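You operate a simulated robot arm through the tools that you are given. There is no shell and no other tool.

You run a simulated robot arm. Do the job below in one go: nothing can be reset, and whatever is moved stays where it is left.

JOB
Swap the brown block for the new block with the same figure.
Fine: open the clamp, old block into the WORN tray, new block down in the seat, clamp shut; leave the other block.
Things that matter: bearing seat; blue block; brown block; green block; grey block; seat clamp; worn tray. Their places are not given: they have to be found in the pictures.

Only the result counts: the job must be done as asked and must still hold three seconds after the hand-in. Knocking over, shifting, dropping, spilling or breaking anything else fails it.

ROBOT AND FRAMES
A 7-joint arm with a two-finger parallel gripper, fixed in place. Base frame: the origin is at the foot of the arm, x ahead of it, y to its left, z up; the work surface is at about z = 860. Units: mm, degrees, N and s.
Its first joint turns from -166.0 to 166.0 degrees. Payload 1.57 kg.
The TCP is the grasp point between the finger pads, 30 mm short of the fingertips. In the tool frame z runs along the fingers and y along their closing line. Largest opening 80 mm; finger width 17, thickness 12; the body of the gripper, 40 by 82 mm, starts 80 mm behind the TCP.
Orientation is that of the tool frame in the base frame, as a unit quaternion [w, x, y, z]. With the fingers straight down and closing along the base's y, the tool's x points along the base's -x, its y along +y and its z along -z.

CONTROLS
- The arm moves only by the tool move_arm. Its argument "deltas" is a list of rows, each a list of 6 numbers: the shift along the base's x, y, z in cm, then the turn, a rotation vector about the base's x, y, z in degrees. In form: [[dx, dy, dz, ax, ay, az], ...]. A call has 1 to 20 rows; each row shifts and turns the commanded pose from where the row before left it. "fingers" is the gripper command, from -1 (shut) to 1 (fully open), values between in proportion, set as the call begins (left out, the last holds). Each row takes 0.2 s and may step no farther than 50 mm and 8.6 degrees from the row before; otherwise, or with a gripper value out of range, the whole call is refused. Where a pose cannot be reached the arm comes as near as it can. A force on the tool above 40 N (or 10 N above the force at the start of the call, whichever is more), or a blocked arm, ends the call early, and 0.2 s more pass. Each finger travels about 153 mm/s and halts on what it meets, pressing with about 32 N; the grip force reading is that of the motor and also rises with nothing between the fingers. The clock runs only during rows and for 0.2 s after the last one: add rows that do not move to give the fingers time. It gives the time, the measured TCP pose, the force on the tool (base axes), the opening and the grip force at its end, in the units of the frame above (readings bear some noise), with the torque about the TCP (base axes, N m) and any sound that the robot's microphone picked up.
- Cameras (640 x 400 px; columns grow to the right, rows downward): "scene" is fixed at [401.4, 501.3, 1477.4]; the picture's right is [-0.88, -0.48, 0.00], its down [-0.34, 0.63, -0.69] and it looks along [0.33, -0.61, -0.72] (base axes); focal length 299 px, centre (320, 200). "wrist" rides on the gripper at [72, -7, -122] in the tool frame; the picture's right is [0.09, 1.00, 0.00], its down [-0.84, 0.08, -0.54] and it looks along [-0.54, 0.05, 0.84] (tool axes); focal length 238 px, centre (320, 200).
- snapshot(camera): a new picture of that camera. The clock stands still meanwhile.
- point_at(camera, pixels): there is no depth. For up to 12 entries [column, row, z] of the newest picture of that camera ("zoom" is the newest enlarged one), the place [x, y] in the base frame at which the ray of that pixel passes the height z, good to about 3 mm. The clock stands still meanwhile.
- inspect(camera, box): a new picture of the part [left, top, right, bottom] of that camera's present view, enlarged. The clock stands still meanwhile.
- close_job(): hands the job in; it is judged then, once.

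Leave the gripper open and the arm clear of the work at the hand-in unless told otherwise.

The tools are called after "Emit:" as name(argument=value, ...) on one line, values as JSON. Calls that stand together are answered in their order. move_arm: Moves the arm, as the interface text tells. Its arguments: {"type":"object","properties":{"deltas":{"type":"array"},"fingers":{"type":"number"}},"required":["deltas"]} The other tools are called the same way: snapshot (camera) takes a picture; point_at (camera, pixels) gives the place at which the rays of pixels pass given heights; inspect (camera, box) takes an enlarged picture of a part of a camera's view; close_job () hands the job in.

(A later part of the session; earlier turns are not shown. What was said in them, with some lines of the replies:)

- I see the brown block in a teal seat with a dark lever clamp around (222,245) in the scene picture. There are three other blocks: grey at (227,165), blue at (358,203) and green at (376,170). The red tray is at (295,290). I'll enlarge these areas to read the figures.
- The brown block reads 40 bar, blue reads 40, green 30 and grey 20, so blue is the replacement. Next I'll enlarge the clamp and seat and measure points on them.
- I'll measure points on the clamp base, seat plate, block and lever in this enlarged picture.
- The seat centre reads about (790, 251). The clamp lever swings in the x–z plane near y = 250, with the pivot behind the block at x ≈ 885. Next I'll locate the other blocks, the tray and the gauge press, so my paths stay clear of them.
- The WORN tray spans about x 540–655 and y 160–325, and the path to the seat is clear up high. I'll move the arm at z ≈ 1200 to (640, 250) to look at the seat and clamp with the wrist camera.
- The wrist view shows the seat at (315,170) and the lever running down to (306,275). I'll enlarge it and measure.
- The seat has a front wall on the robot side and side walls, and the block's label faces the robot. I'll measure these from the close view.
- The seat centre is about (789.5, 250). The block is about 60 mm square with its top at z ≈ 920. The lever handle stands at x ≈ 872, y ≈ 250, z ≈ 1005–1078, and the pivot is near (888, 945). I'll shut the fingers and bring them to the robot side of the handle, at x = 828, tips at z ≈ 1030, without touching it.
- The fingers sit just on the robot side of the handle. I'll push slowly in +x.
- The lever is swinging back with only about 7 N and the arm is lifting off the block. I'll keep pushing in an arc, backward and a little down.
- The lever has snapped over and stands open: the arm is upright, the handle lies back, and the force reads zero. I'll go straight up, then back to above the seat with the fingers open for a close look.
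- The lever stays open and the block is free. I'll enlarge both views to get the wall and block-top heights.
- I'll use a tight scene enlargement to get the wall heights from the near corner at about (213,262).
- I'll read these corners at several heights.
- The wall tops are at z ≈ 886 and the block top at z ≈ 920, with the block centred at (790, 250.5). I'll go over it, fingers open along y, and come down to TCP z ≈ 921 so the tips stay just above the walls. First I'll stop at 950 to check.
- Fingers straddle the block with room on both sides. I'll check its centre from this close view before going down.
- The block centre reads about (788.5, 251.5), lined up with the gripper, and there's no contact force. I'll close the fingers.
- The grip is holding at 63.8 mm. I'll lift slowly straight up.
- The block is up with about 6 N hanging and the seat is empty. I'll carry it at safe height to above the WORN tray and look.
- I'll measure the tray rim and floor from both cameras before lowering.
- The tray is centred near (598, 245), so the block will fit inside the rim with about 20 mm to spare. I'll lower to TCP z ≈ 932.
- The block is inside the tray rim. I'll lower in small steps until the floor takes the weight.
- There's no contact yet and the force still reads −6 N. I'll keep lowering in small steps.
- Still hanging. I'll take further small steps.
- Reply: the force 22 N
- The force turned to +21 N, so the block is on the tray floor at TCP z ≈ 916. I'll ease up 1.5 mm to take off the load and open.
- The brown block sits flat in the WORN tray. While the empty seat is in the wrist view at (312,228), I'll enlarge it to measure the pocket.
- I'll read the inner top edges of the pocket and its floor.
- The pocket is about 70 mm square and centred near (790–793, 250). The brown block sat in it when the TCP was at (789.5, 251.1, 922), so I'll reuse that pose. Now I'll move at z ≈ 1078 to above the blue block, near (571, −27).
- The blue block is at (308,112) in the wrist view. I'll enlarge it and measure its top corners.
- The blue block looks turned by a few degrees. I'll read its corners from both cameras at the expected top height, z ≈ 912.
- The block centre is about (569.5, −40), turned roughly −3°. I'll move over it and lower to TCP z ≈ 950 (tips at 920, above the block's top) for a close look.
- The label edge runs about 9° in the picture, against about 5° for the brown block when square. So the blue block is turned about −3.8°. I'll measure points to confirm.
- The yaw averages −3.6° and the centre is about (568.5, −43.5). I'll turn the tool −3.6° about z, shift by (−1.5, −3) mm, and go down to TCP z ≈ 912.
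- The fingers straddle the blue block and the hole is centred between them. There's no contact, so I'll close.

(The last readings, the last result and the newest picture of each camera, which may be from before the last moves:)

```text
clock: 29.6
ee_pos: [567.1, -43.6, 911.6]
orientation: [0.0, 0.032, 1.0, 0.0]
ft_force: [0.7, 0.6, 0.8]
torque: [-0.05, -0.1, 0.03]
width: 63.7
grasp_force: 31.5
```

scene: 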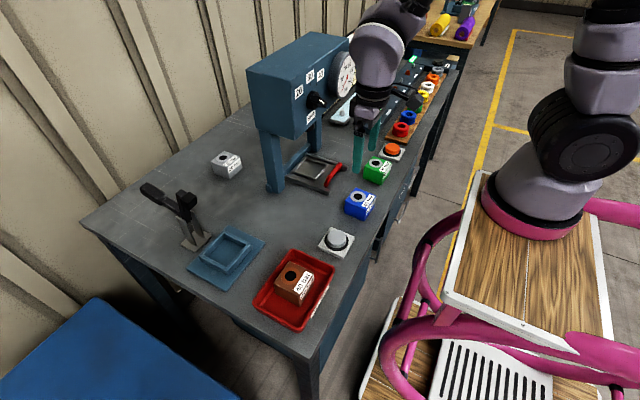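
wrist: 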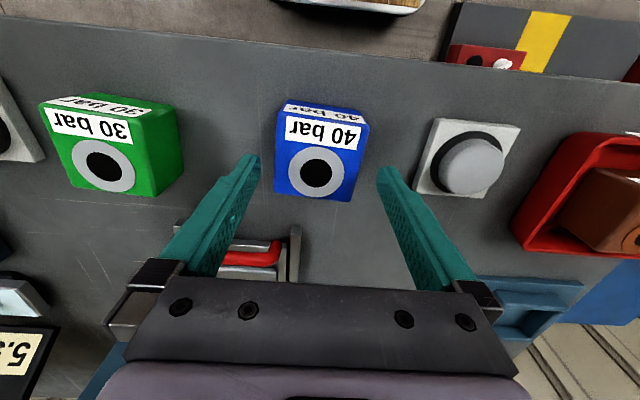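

The grip reads 63.7 mm. I'll lift, turn back +3.6° and look at the block in the hand.

Emit:
move_arm(deltas=[[0, 0, 0.5, 0, 0, 0], [0, 0, 1, 0, 0, 0], [0, 0, 2, 0, 0, 0], [0, 0, 3, 0, 0, 0], [0, 0, 4, 0, 0, 0], [0, 0, 4.5, 0, 0, 3.6], [0, 0, 0, 0, 0, 0]])

Emit:
snapshot(camera="wrist")

Emit:
inspect(camera="wrist", box=[240, 90, 400, 240])

```text
clock: 31.2
ee_pos: [569.6, -44.0, 1062.4]
orientation: [0.0, 0.001, 1.0, 0.001]
ft_force: [0.5, 0.5, -5.9]
torque: [0.03, -0.03, -0.02]
width: 63.7
grasp_force: 32.1
```

```text
taken
```

wrist: 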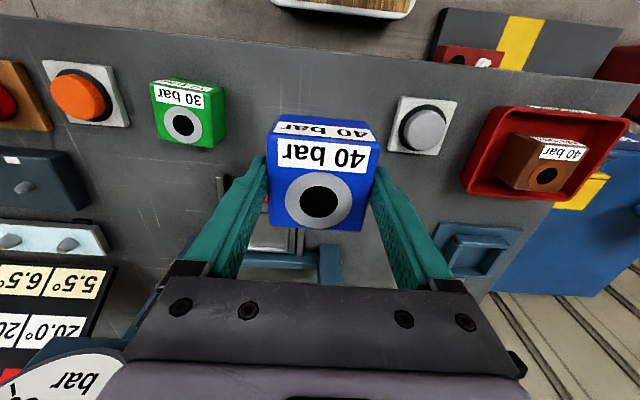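

```text
2.67 times, centred on (320, 165) of wrist
```

zoom: 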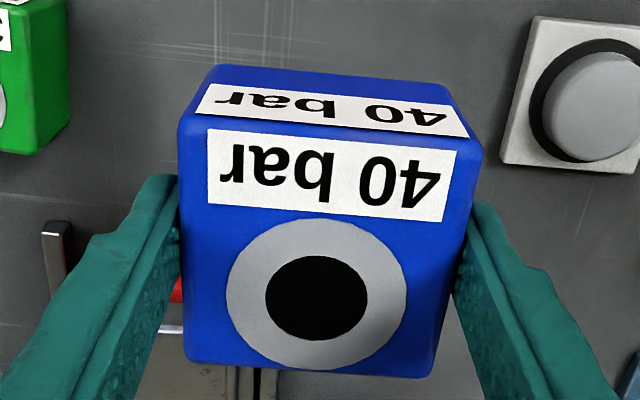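

The blue block sits in the hand exactly as the brown one did: hole at (318.5, 201) against (319, 200), with the label at the same place. I'll carry it at the same height, first along y and then along x, to above the seat at (789.7, 250.8).

Emit:
move_arm(deltas=[[0, 4, 0, 0, 0, 0], [0, 4.3, 0, 0, 0, 0], [0, 4.3, 0, 0, 0, 0], [0, 4.3, 0, 0, 0, 0], [0, 4.3, 0, 0, 0, 0], [0, 4.3, 0, 0, 0, 0], [0, 4, 0, 0, 0, 0], [4.4, 0, 0, 0, 0, 0], [4.4, 0, 0, 0, 0, 0], [4.4, 0, 0, 0, 0, 0], [4.4, 0, 0, 0, 0, 0], [4.5, 0, 0, 0, 0, 0], [0, 0, 0, 0, 0, 0]])

Emit:
snapshot(camera="wrist")

Emit:
inspect(camera="scene", box=[140, 150, 280, 280])

```text
clock: 34.0
ee_pos: [788.4, 251.7, 1063.0]
orientation: [-0.001, 0.001, 1.0, 0.0]
ft_force: [-0.4, -0.4, -5.2]
torque: [-0.01, 0.0, -0.02]
width: 63.7
grasp_force: 31.9
```

```text
taken
```

wrist: 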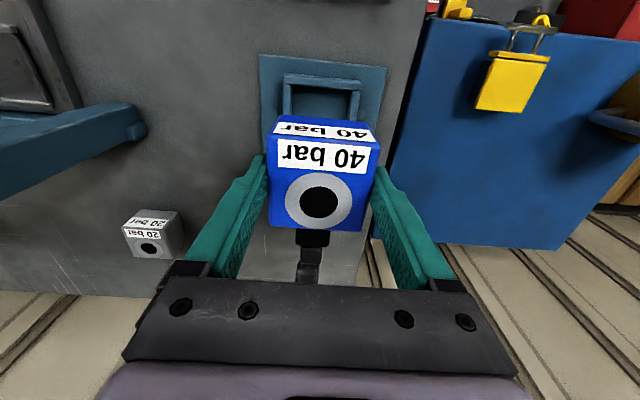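

```text
3.08 times, centred on (210, 215) of scene
```

zoom: 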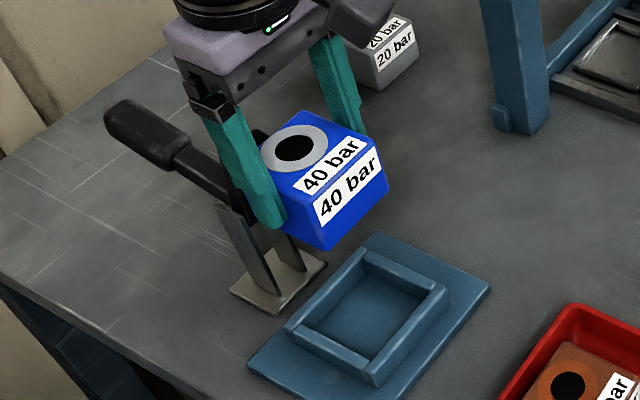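

The blue block is above the open seat. I'll lower to TCP z ≈ 943, where the block's bottom is just above the walls.

Emit:
move_arm(deltas=[[0, 0, -4, 0, 0, 0], [0, 0, -4, 0, 0, 0], [0, 0, -2.5, 0, 0, 0], [0, 0, -1.3, 0, 0, 0], [0, 0, 0, 0, 0, 0]])

Emit:
inspect(camera="scene", box=[170, 200, 270, 280])

Emit:
inspect(camera="wrist", box=[210, 30, 430, 230])

```text
clock: 35.2
ee_pos: [789.7, 250.1, 944.3]
orientation: [-0.001, 0.0, 1.0, 0.001]
ft_force: [0.3, -0.4, -6.3]
torque: [-0.01, 0.04, 0.02]
width: 63.6
grasp_force: 32.1
```

```text
5.00 times, centred on (220, 240) of scene
```

zoom: 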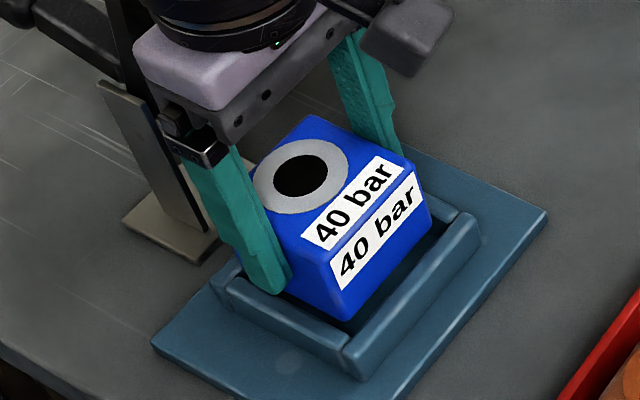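

```text
2.00 times, centred on (320, 130) of wrist
```

zoom: 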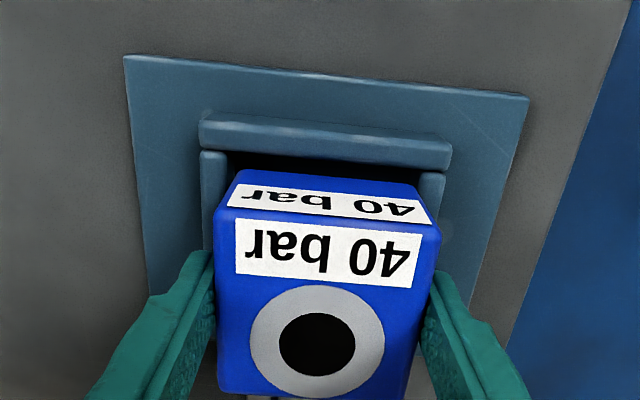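

The block lines up over the pocket. I'll lower it in small steps.

Emit:
move_arm(deltas=[[0, 0, -0.4, 0, 0, 0], [0, 0, -0.4, 0, 0, 0], [0, 0, -0.4, 0, 0, 0], [0, 0, 0, 0, 0, 0]])

Emit:
move_arm(deltas=[[0, 0, -0.3, 0, 0, 0], [0, 0, -0.2, 0, 0, 0], [0, 0, 0, 0, 0, 0]])

```text
clock: 36.2
ee_pos: [790.0, 251.1, 930.6]
orientation: [0.0, 0.0, 1.0, 0.0]
ft_force: [0.3, -0.6, -6.1]
torque: [0.0, 0.02, 0.05]
width: 63.6
grasp_force: 32.5
```

```text
clock: 37.0
ee_pos: [790.0, 251.0, 926.1]
orientation: [0.0, 0.0, 1.0, 0.0]
ft_force: [-0.7, 0.6, -5.7]
torque: [-0.03, 0.04, 0.05]
width: 63.7
grasp_force: 31.6
```

It's now about 10 mm into the pocket without touching. I'll keep lowering in small steps until the floor takes the weight.

Emit:
move_arm(deltas=[[0, 0, -0.2, 0, 0, 0], [0, 0, -0.1, 0, 0, 0], [0, 0, 0, 0, 0, 0]])

Emit:
move_arm(deltas=[[0, 0, -0.12, 0, 0, 0], [0, 0, 0, 0, 0, 0]])

```text
clock: 37.8
ee_pos: [789.7, 251.0, 923.9]
orientation: [0.0, 0.0, 1.0, 0.0]
ft_force: [0.2, 0.3, -6.9]
torque: [0.02, -0.06, -0.01]
width: 63.4
grasp_force: 31.8
```

```text
clock: 38.4
ee_pos: [789.0, 250.7, 923.2]
orientation: [0.0, 0.0, 1.0, -0.001]
ft_force: [0.5, -0.8, -6.0]
torque: [-0.02, -0.04, -0.02]
width: 63.6
grasp_force: 31.9
```

Still hanging at z ≈ 923. I'll go on with 1 mm steps.

Emit:
move_arm(deltas=[[0, 0, -0.1, 0, 0, 0], [0, 0, 0, 0, 0, 0]])

Emit:
move_arm(deltas=[[0, 0, -0.1, 0, 0, 0], [0, 0, 0, 0, 0, 0]])

```text
clock: 39.0
ee_pos: [790.6, 251.9, 923.1]
orientation: [0.001, 0.0, 1.0, 0.001]
ft_force: [-0.5, -0.6, -3.8]
torque: [0.03, 0.0, 0.01]
width: 63.5
grasp_force: 31.7
```

```text
clock: 39.6
ee_pos: [788.5, 250.3, 922.4]
orientation: [0.002, 0.0, 1.0, 0.0]
ft_force: [-3.5, -2.0, 8.5]
torque: [-0.64, 0.17, -0.15]
width: 64.0
grasp_force: 32.1
```

It touched down at z ≈ 922 (force +8.5 N), the same height at which the brown block sat in the seat. I'll open the fingers and rise straight up.

Emit:
move_arm(deltas=[[0, 0, 0, 0, 0, 0], [0, 0, 0, 0, 0, 0], [0, 0, 0, 0, 0, 0]], fingers=1)

Emit:
move_arm(deltas=[[0, 0, 1, 0, 0, 0], [0, 0, 3, 0, 0, 0], [0, 0, 4, 0, 0, 0], [0, 0, 4, 0, 0, 0], [0, 0, 4, 0, 0, 0], [-4.5, 0, 0, 0, 0, 0], [-4.5, 0, 0, 0, 0, 0], [0, 0, 0, 0, 0, 0]])

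Emit:
inspect(camera="scene", box=[140, 170, 280, 290])

Emit:
snapshot(camera="wrist")

```text
clock: 40.4
ee_pos: [788.6, 250.9, 920.9]
orientation: [0.0, -0.001, 1.0, 0.001]
ft_force: [0.2, 10.3, 14.8]
torque: [-0.29, 0.07, 0.02]
width: 71.4
grasp_force: 0.2
```

```text
clock: 42.2
ee_pos: [700.3, 250.5, 1080.6]
orientation: [0.0, 0.0, 1.0, 0.001]
ft_force: [0.4, -0.2, -0.9]
torque: [0.02, -0.01, 0.01]
width: 80.2
grasp_force: 0.0
```

```text
3.33 times, centred on (210, 230) of scene
```

zoom: 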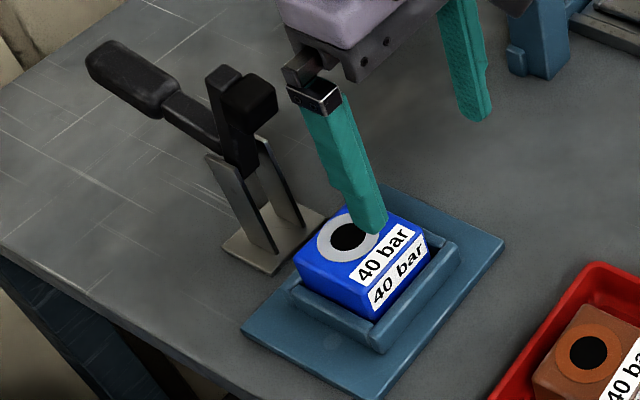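

```text
taken
```

wrist: 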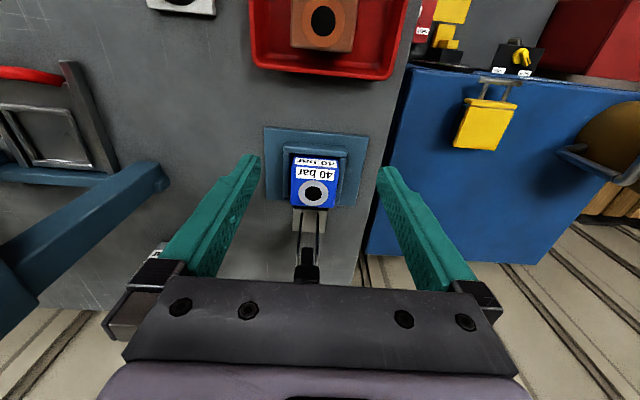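

The fingers met slight resistance while opening but are free now. I'll check that the block is seated flat and the seat hasn't shifted.

Emit:
inspect(camera="scene", box=[184, 222, 272, 277])

Emit:
inspect(camera="wrist", box=[255, 115, 385, 225])

```text
7.27 times, centred on (228, 250) of scene
```

zoom: 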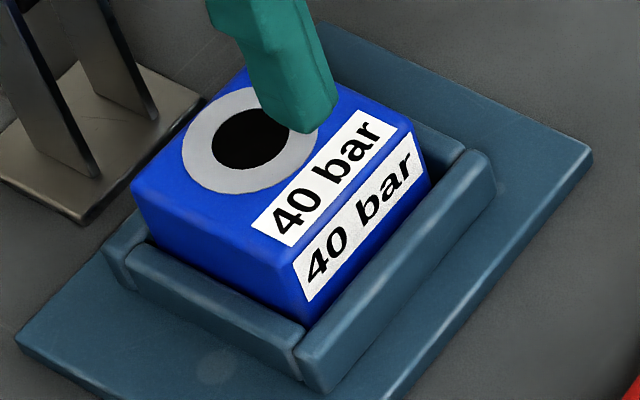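

```text
3.64 times, centred on (320, 170) of wrist
```

zoom: 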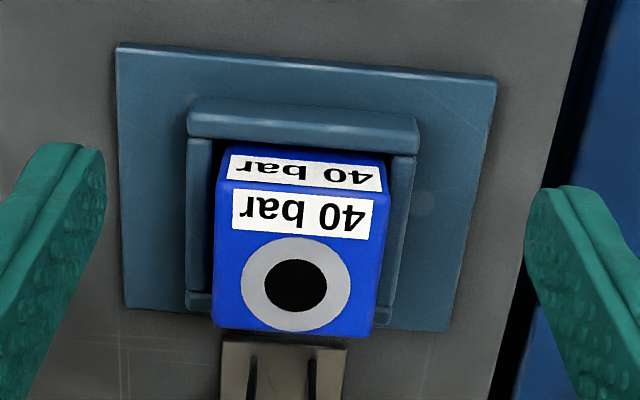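

The seat hasn't moved and the blue block sits at the same level as the brown one did, flat in the pocket. Next is closing the clamp, so I'll measure the open lever: arm top about (181,190), pad (196,197), handle end (142,188) in the scene picture.

Emit:
inspect(camera="scene", box=[130, 175, 218, 255])

```text
5.00 times, centred on (174, 215) of scene
```

zoom: 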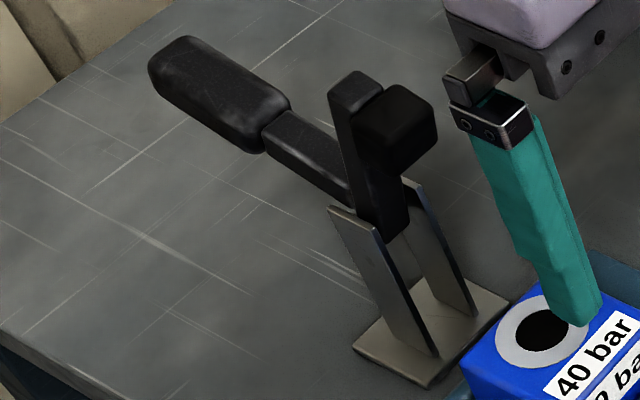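

I'll read these points at several heights to place them in the y ≈ 250 plane.

Emit:
point_at(camera="zoom", pixels=[[350, 85, 1020], [350, 85, 1040], [350, 85, 1060], [425, 130, 1010], [425, 130, 1030], [425, 130, 1050], [385, 215, 930], [385, 215, 950], [170, 65, 960], [170, 65, 980], [270, 135, 950], [270, 135, 970]])

Emit:
point_at(camera="zoom", pixels=[[330, 205, 930], [330, 205, 950], [405, 180, 930], [405, 180, 950], [440, 355, 862], [475, 312, 862], [345, 205, 940], [345, 205, 960], [340, 130, 1000], [340, 130, 1020], [345, 180, 960], [345, 180, 980]])

```text
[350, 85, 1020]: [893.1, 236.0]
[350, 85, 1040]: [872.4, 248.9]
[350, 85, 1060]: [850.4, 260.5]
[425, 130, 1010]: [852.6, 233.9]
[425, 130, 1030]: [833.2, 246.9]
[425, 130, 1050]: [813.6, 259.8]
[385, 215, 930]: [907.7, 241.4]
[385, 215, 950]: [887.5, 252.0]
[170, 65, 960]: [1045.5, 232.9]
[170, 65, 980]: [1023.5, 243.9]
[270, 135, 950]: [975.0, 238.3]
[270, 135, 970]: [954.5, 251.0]
```

```text
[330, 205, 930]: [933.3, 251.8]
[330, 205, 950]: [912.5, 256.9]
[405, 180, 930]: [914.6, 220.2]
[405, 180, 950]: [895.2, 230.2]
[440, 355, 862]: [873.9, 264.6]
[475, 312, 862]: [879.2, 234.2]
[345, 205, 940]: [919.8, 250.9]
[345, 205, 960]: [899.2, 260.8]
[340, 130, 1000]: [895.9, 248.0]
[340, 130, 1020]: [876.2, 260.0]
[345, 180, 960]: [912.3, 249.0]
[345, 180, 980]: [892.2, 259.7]
```

In the y ≈ 250 plane the open arm rises from the pivot near (890, 948) to about (872, 1042). The handle slopes back to (1012, 990). I'll shut the fingers and pass over the top at z ≈ 1140. Then I'll come down behind the arm at x ≈ 915 with the tips near z ≈ 1015, above the handle.

Emit:
move_arm(deltas=[[0, 0, 3, 0, 0, 0], [0, 0, 3, 0, 0, 0], [4.3, 0, 0, 0, 0, 0], [4.3, 0, 0, 0, 0, 0], [4.3, 0, 0, 0, 0, 0], [4.3, 0, 0, 0, 0, 0], [4.3, 0, 0, 0, 0, 0], [0, 0, -3, 0, 0, 0], [0, 0, -3, 0, 0, 0], [0, 0, 0, 0, 0, 0]], fingers=-1)

Emit:
inspect(camera="scene", box=[120, 140, 240, 250])

Emit:
snapshot(camera="wrist")

```text
clock: 44.4
ee_pos: [914.6, 252.0, 1080.1]
orientation: [0.0, -0.001, 1.0, -0.001]
ft_force: [-0.1, 0.4, 0.4]
torque: [0.02, -0.03, 0.0]
width: 0.0
grasp_force: 21.4
```

```text
3.64 times, centred on (180, 195) of scene
```

zoom: 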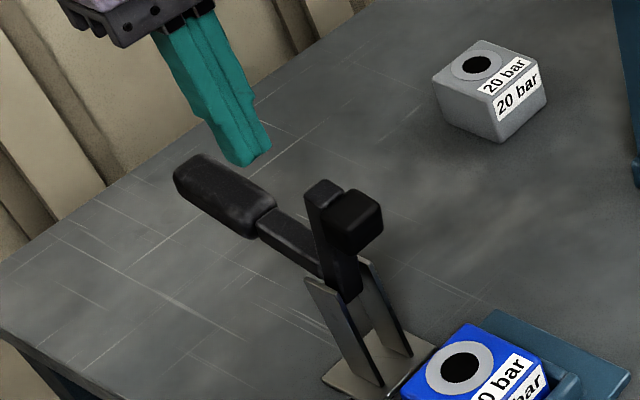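

```text
taken
```

wrist: 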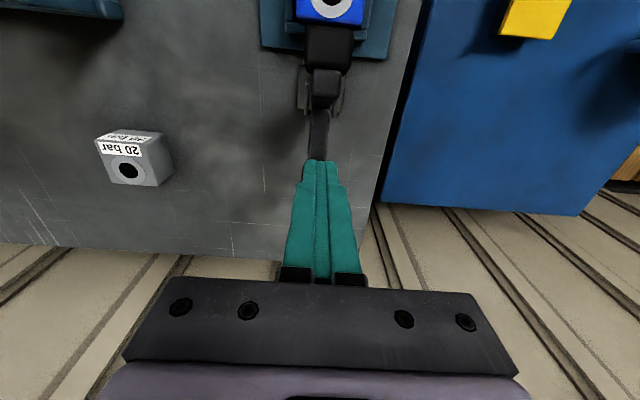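

The fingertips are behind the arm and above the handle. I'll go down another 38 mm so the tips reach z ≈ 1012, then check.

Emit:
move_arm(deltas=[[0, 0, -1.5, 0, 0, 0], [0, 0, -1.5, 0, 0, 0], [0, 0, -0.8, 0, 0, 0], [0, 0, 0, 0, 0, 0]])

Emit:
inspect(camera="scene", box=[120, 140, 240, 250])

```text
clock: 45.4
ee_pos: [913.2, 252.4, 1042.2]
orientation: [0.0, -0.001, 1.0, 0.0]
ft_force: [-0.3, -0.3, 1.3]
torque: [0.03, 0.0, -0.01]
width: 0.0
grasp_force: 21.1
```

```text
3.64 times, centred on (180, 195) of scene
```

zoom: 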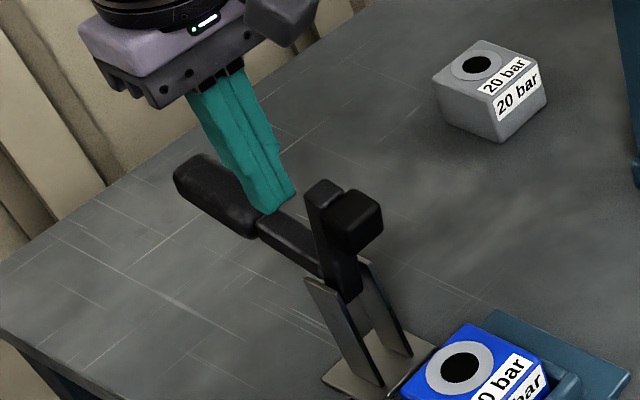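

No contact yet, and the tips are between the arm and the handle. I'll push toward −x against the back of the arm.

Emit:
move_arm(deltas=[[-1, 0, 0, 0, 0, 0], [-1, 0, 0, 0, 0, 0], [-0.8, 0, 0, 0, 0, 0], [-0.8, 0, 0, 0, 0, 0], [0, 0, 0, 0, 0, 0]])

Emit:
inspect(camera="scene", box=[120, 140, 240, 250])

```text
clock: 46.6
ee_pos: [877.9, 251.1, 1043.6]
orientation: [0.0, 0.0, 1.0, 0.0]
ft_force: [2.9, -0.5, 0.7]
torque: [-0.01, -0.05, 0.03]
width: 0.0
grasp_force: 21.3
```

```text
3.64 times, centred on (180, 195) of scene
```

zoom: 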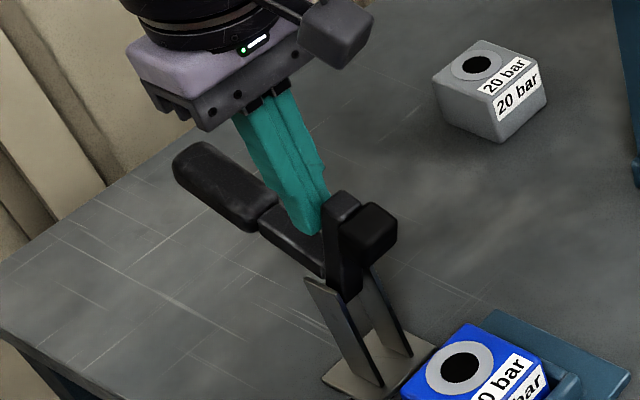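

The arm is moving with about 3 N. I'll follow its arc forward and down.

Emit:
move_arm(deltas=[[-0.8, 0, -0.1, 0, 0, 0], [-0.8, 0, -0.2, 0, 0, 0], [-0.8, 0, -0.3, 0, 0, 0], [-0.7, 0, -0.4, 0, 0, 0], [-0.6, 0, -0.5, 0, 0, 0], [-0.6, 0, -0.7, 0, 0, 0], [0, 0, 0, 0, 0, 0]])

Emit:
inspect(camera="scene", box=[130, 160, 250, 280])

```text
clock: 48.2
ee_pos: [835.0, 252.2, 1021.2]
orientation: [-0.001, 0.0, 1.0, 0.0]
ft_force: [-0.2, -0.3, 0.8]
torque: [-0.02, 0.0, 0.04]
width: 0.0
grasp_force: 21.3
```

```text
3.33 times, centred on (190, 220) of scene
```

zoom: 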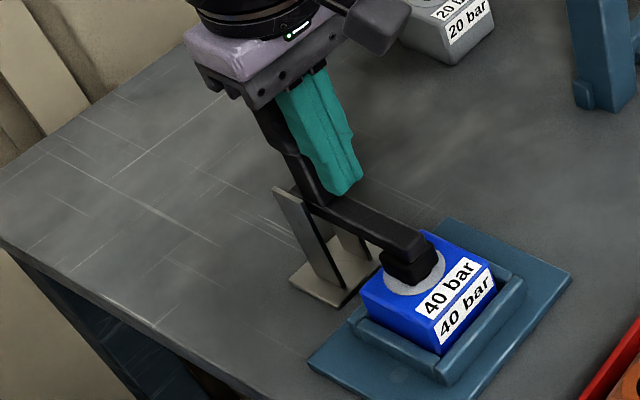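

The lever snapped shut: the pad is on the blue block's ring and the handle is upright again. I'll rise straight up and back away, then compare with the first picture.

Emit:
move_arm(deltas=[[0, 0, 4, 0, 0, 0], [0, 0, 4.5, 0, 0, 0], [0, 0, 4.5, 0, 0, 0], [0, 0, 4.5, 0, 0, 0], [-4.5, 0, 0, 0, 0, 0], [-4.5, 0, 0, 0, 0, 0], [-4.5, 0, 0, 0, 0, 0], [-4.5, 0, 0, 0, 0, 0], [-2, -4, 0, 0, 0, 0], [0, -4.5, 0, 0, 0, 0], [0, -4.5, 0, 0, 0, 0], [0, -4.5, 0, 0, 0, 0], [0, 0, 0, 0, 0, 0]], fingers=-1)

Emit:
inspect(camera="scene", box=[160, 170, 272, 282])

Emit:
snapshot(camera="scene")

```text
clock: 51.0
ee_pos: [635.0, 76.5, 1196.2]
orientation: [0.0, 0.001, 1.0, 0.0]
ft_force: [0.4, -0.9, 0.7]
torque: [-0.06, -0.04, -0.01]
width: 0.0
grasp_force: 21.1
```

```text
3.57 times, centred on (216, 226) of scene
```

zoom: 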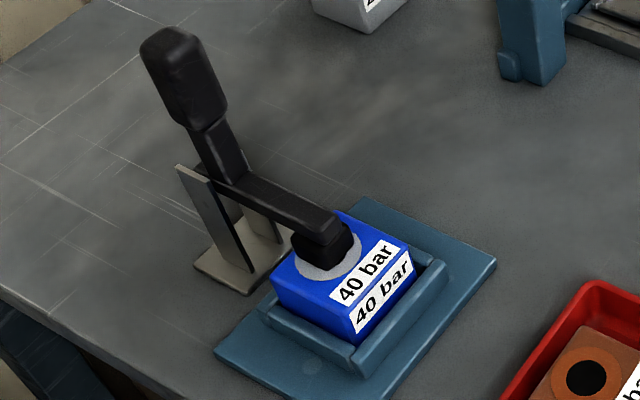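

```text
taken
```

scene: 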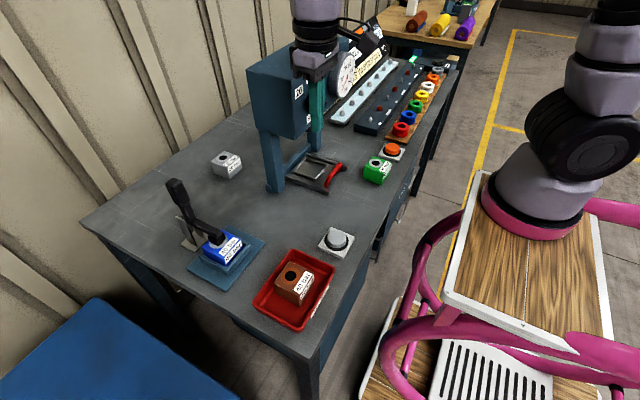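

The lever's handle and pad are at the same pixels as at the start, now on the blue block. The brown block is in the WORN tray, and green and grey are untouched. I'll open the gripper and wait about a second before a last check.

Emit:
move_arm(deltas=[[0, 0, 0, 0, 0, 0], [0, 0, 0, 0, 0, 0], [0, 0, 0, 0, 0, 0], [0, 0, 0, 0, 0, 0], [0, 0, 0, 0, 0, 0], [0, 0, 0, 0, 0, 0]], fingers=1)

Emit:
inspect(camera="scene", box=[150, 140, 400, 340])

```text
clock: 52.4
ee_pos: [634.9, 76.9, 1197.3]
orientation: [0.0, 0.0, 1.0, 0.0]
ft_force: [0.1, 0.7, -0.3]
torque: [-0.02, -0.01, -0.02]
width: 80.2
grasp_force: 0.0
```

```text
2.00 times, centred on (275, 240) of scene
```

zoom: 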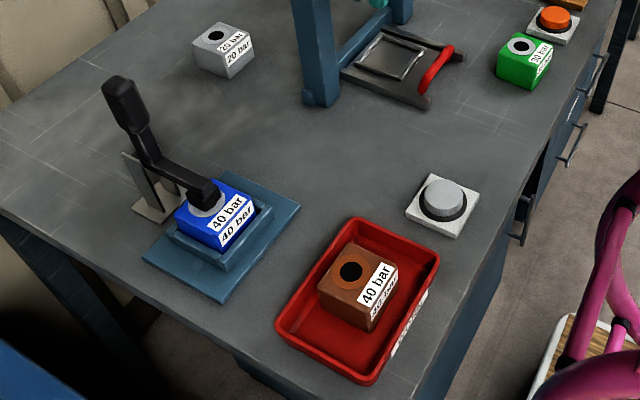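

Everything is in place and still, the gripper is open, and the arm is clear of the work. I'll hand the job in.

Emit:
close_job()

```text
The job is handed in.
```

The swap is done and handed in. The brown 40 bar block is in the WORN tray, and the blue 40 bar block is down in the seat with the clamp shut on it.

- **Choice of block:** blue was the only loose block marked 40 bar (green is 30, grey is 20). I didn't touch the green or grey blocks.
- **Seating:** the blue block touched down at the same height the brown one had sat at. The clamp handle and pad are back where they were in the first picture.
- **One snag:** the fingers met slight resistance as I released the blue block, probably brushing a seat wall. The pictures afterwards showed the seat hadn't moved and the block was sitting flat.

In the last check, about a second before hand-in, nothing was moving. The gripper was open and the arm was clear of the work. The hand-in didn't return a verdict.
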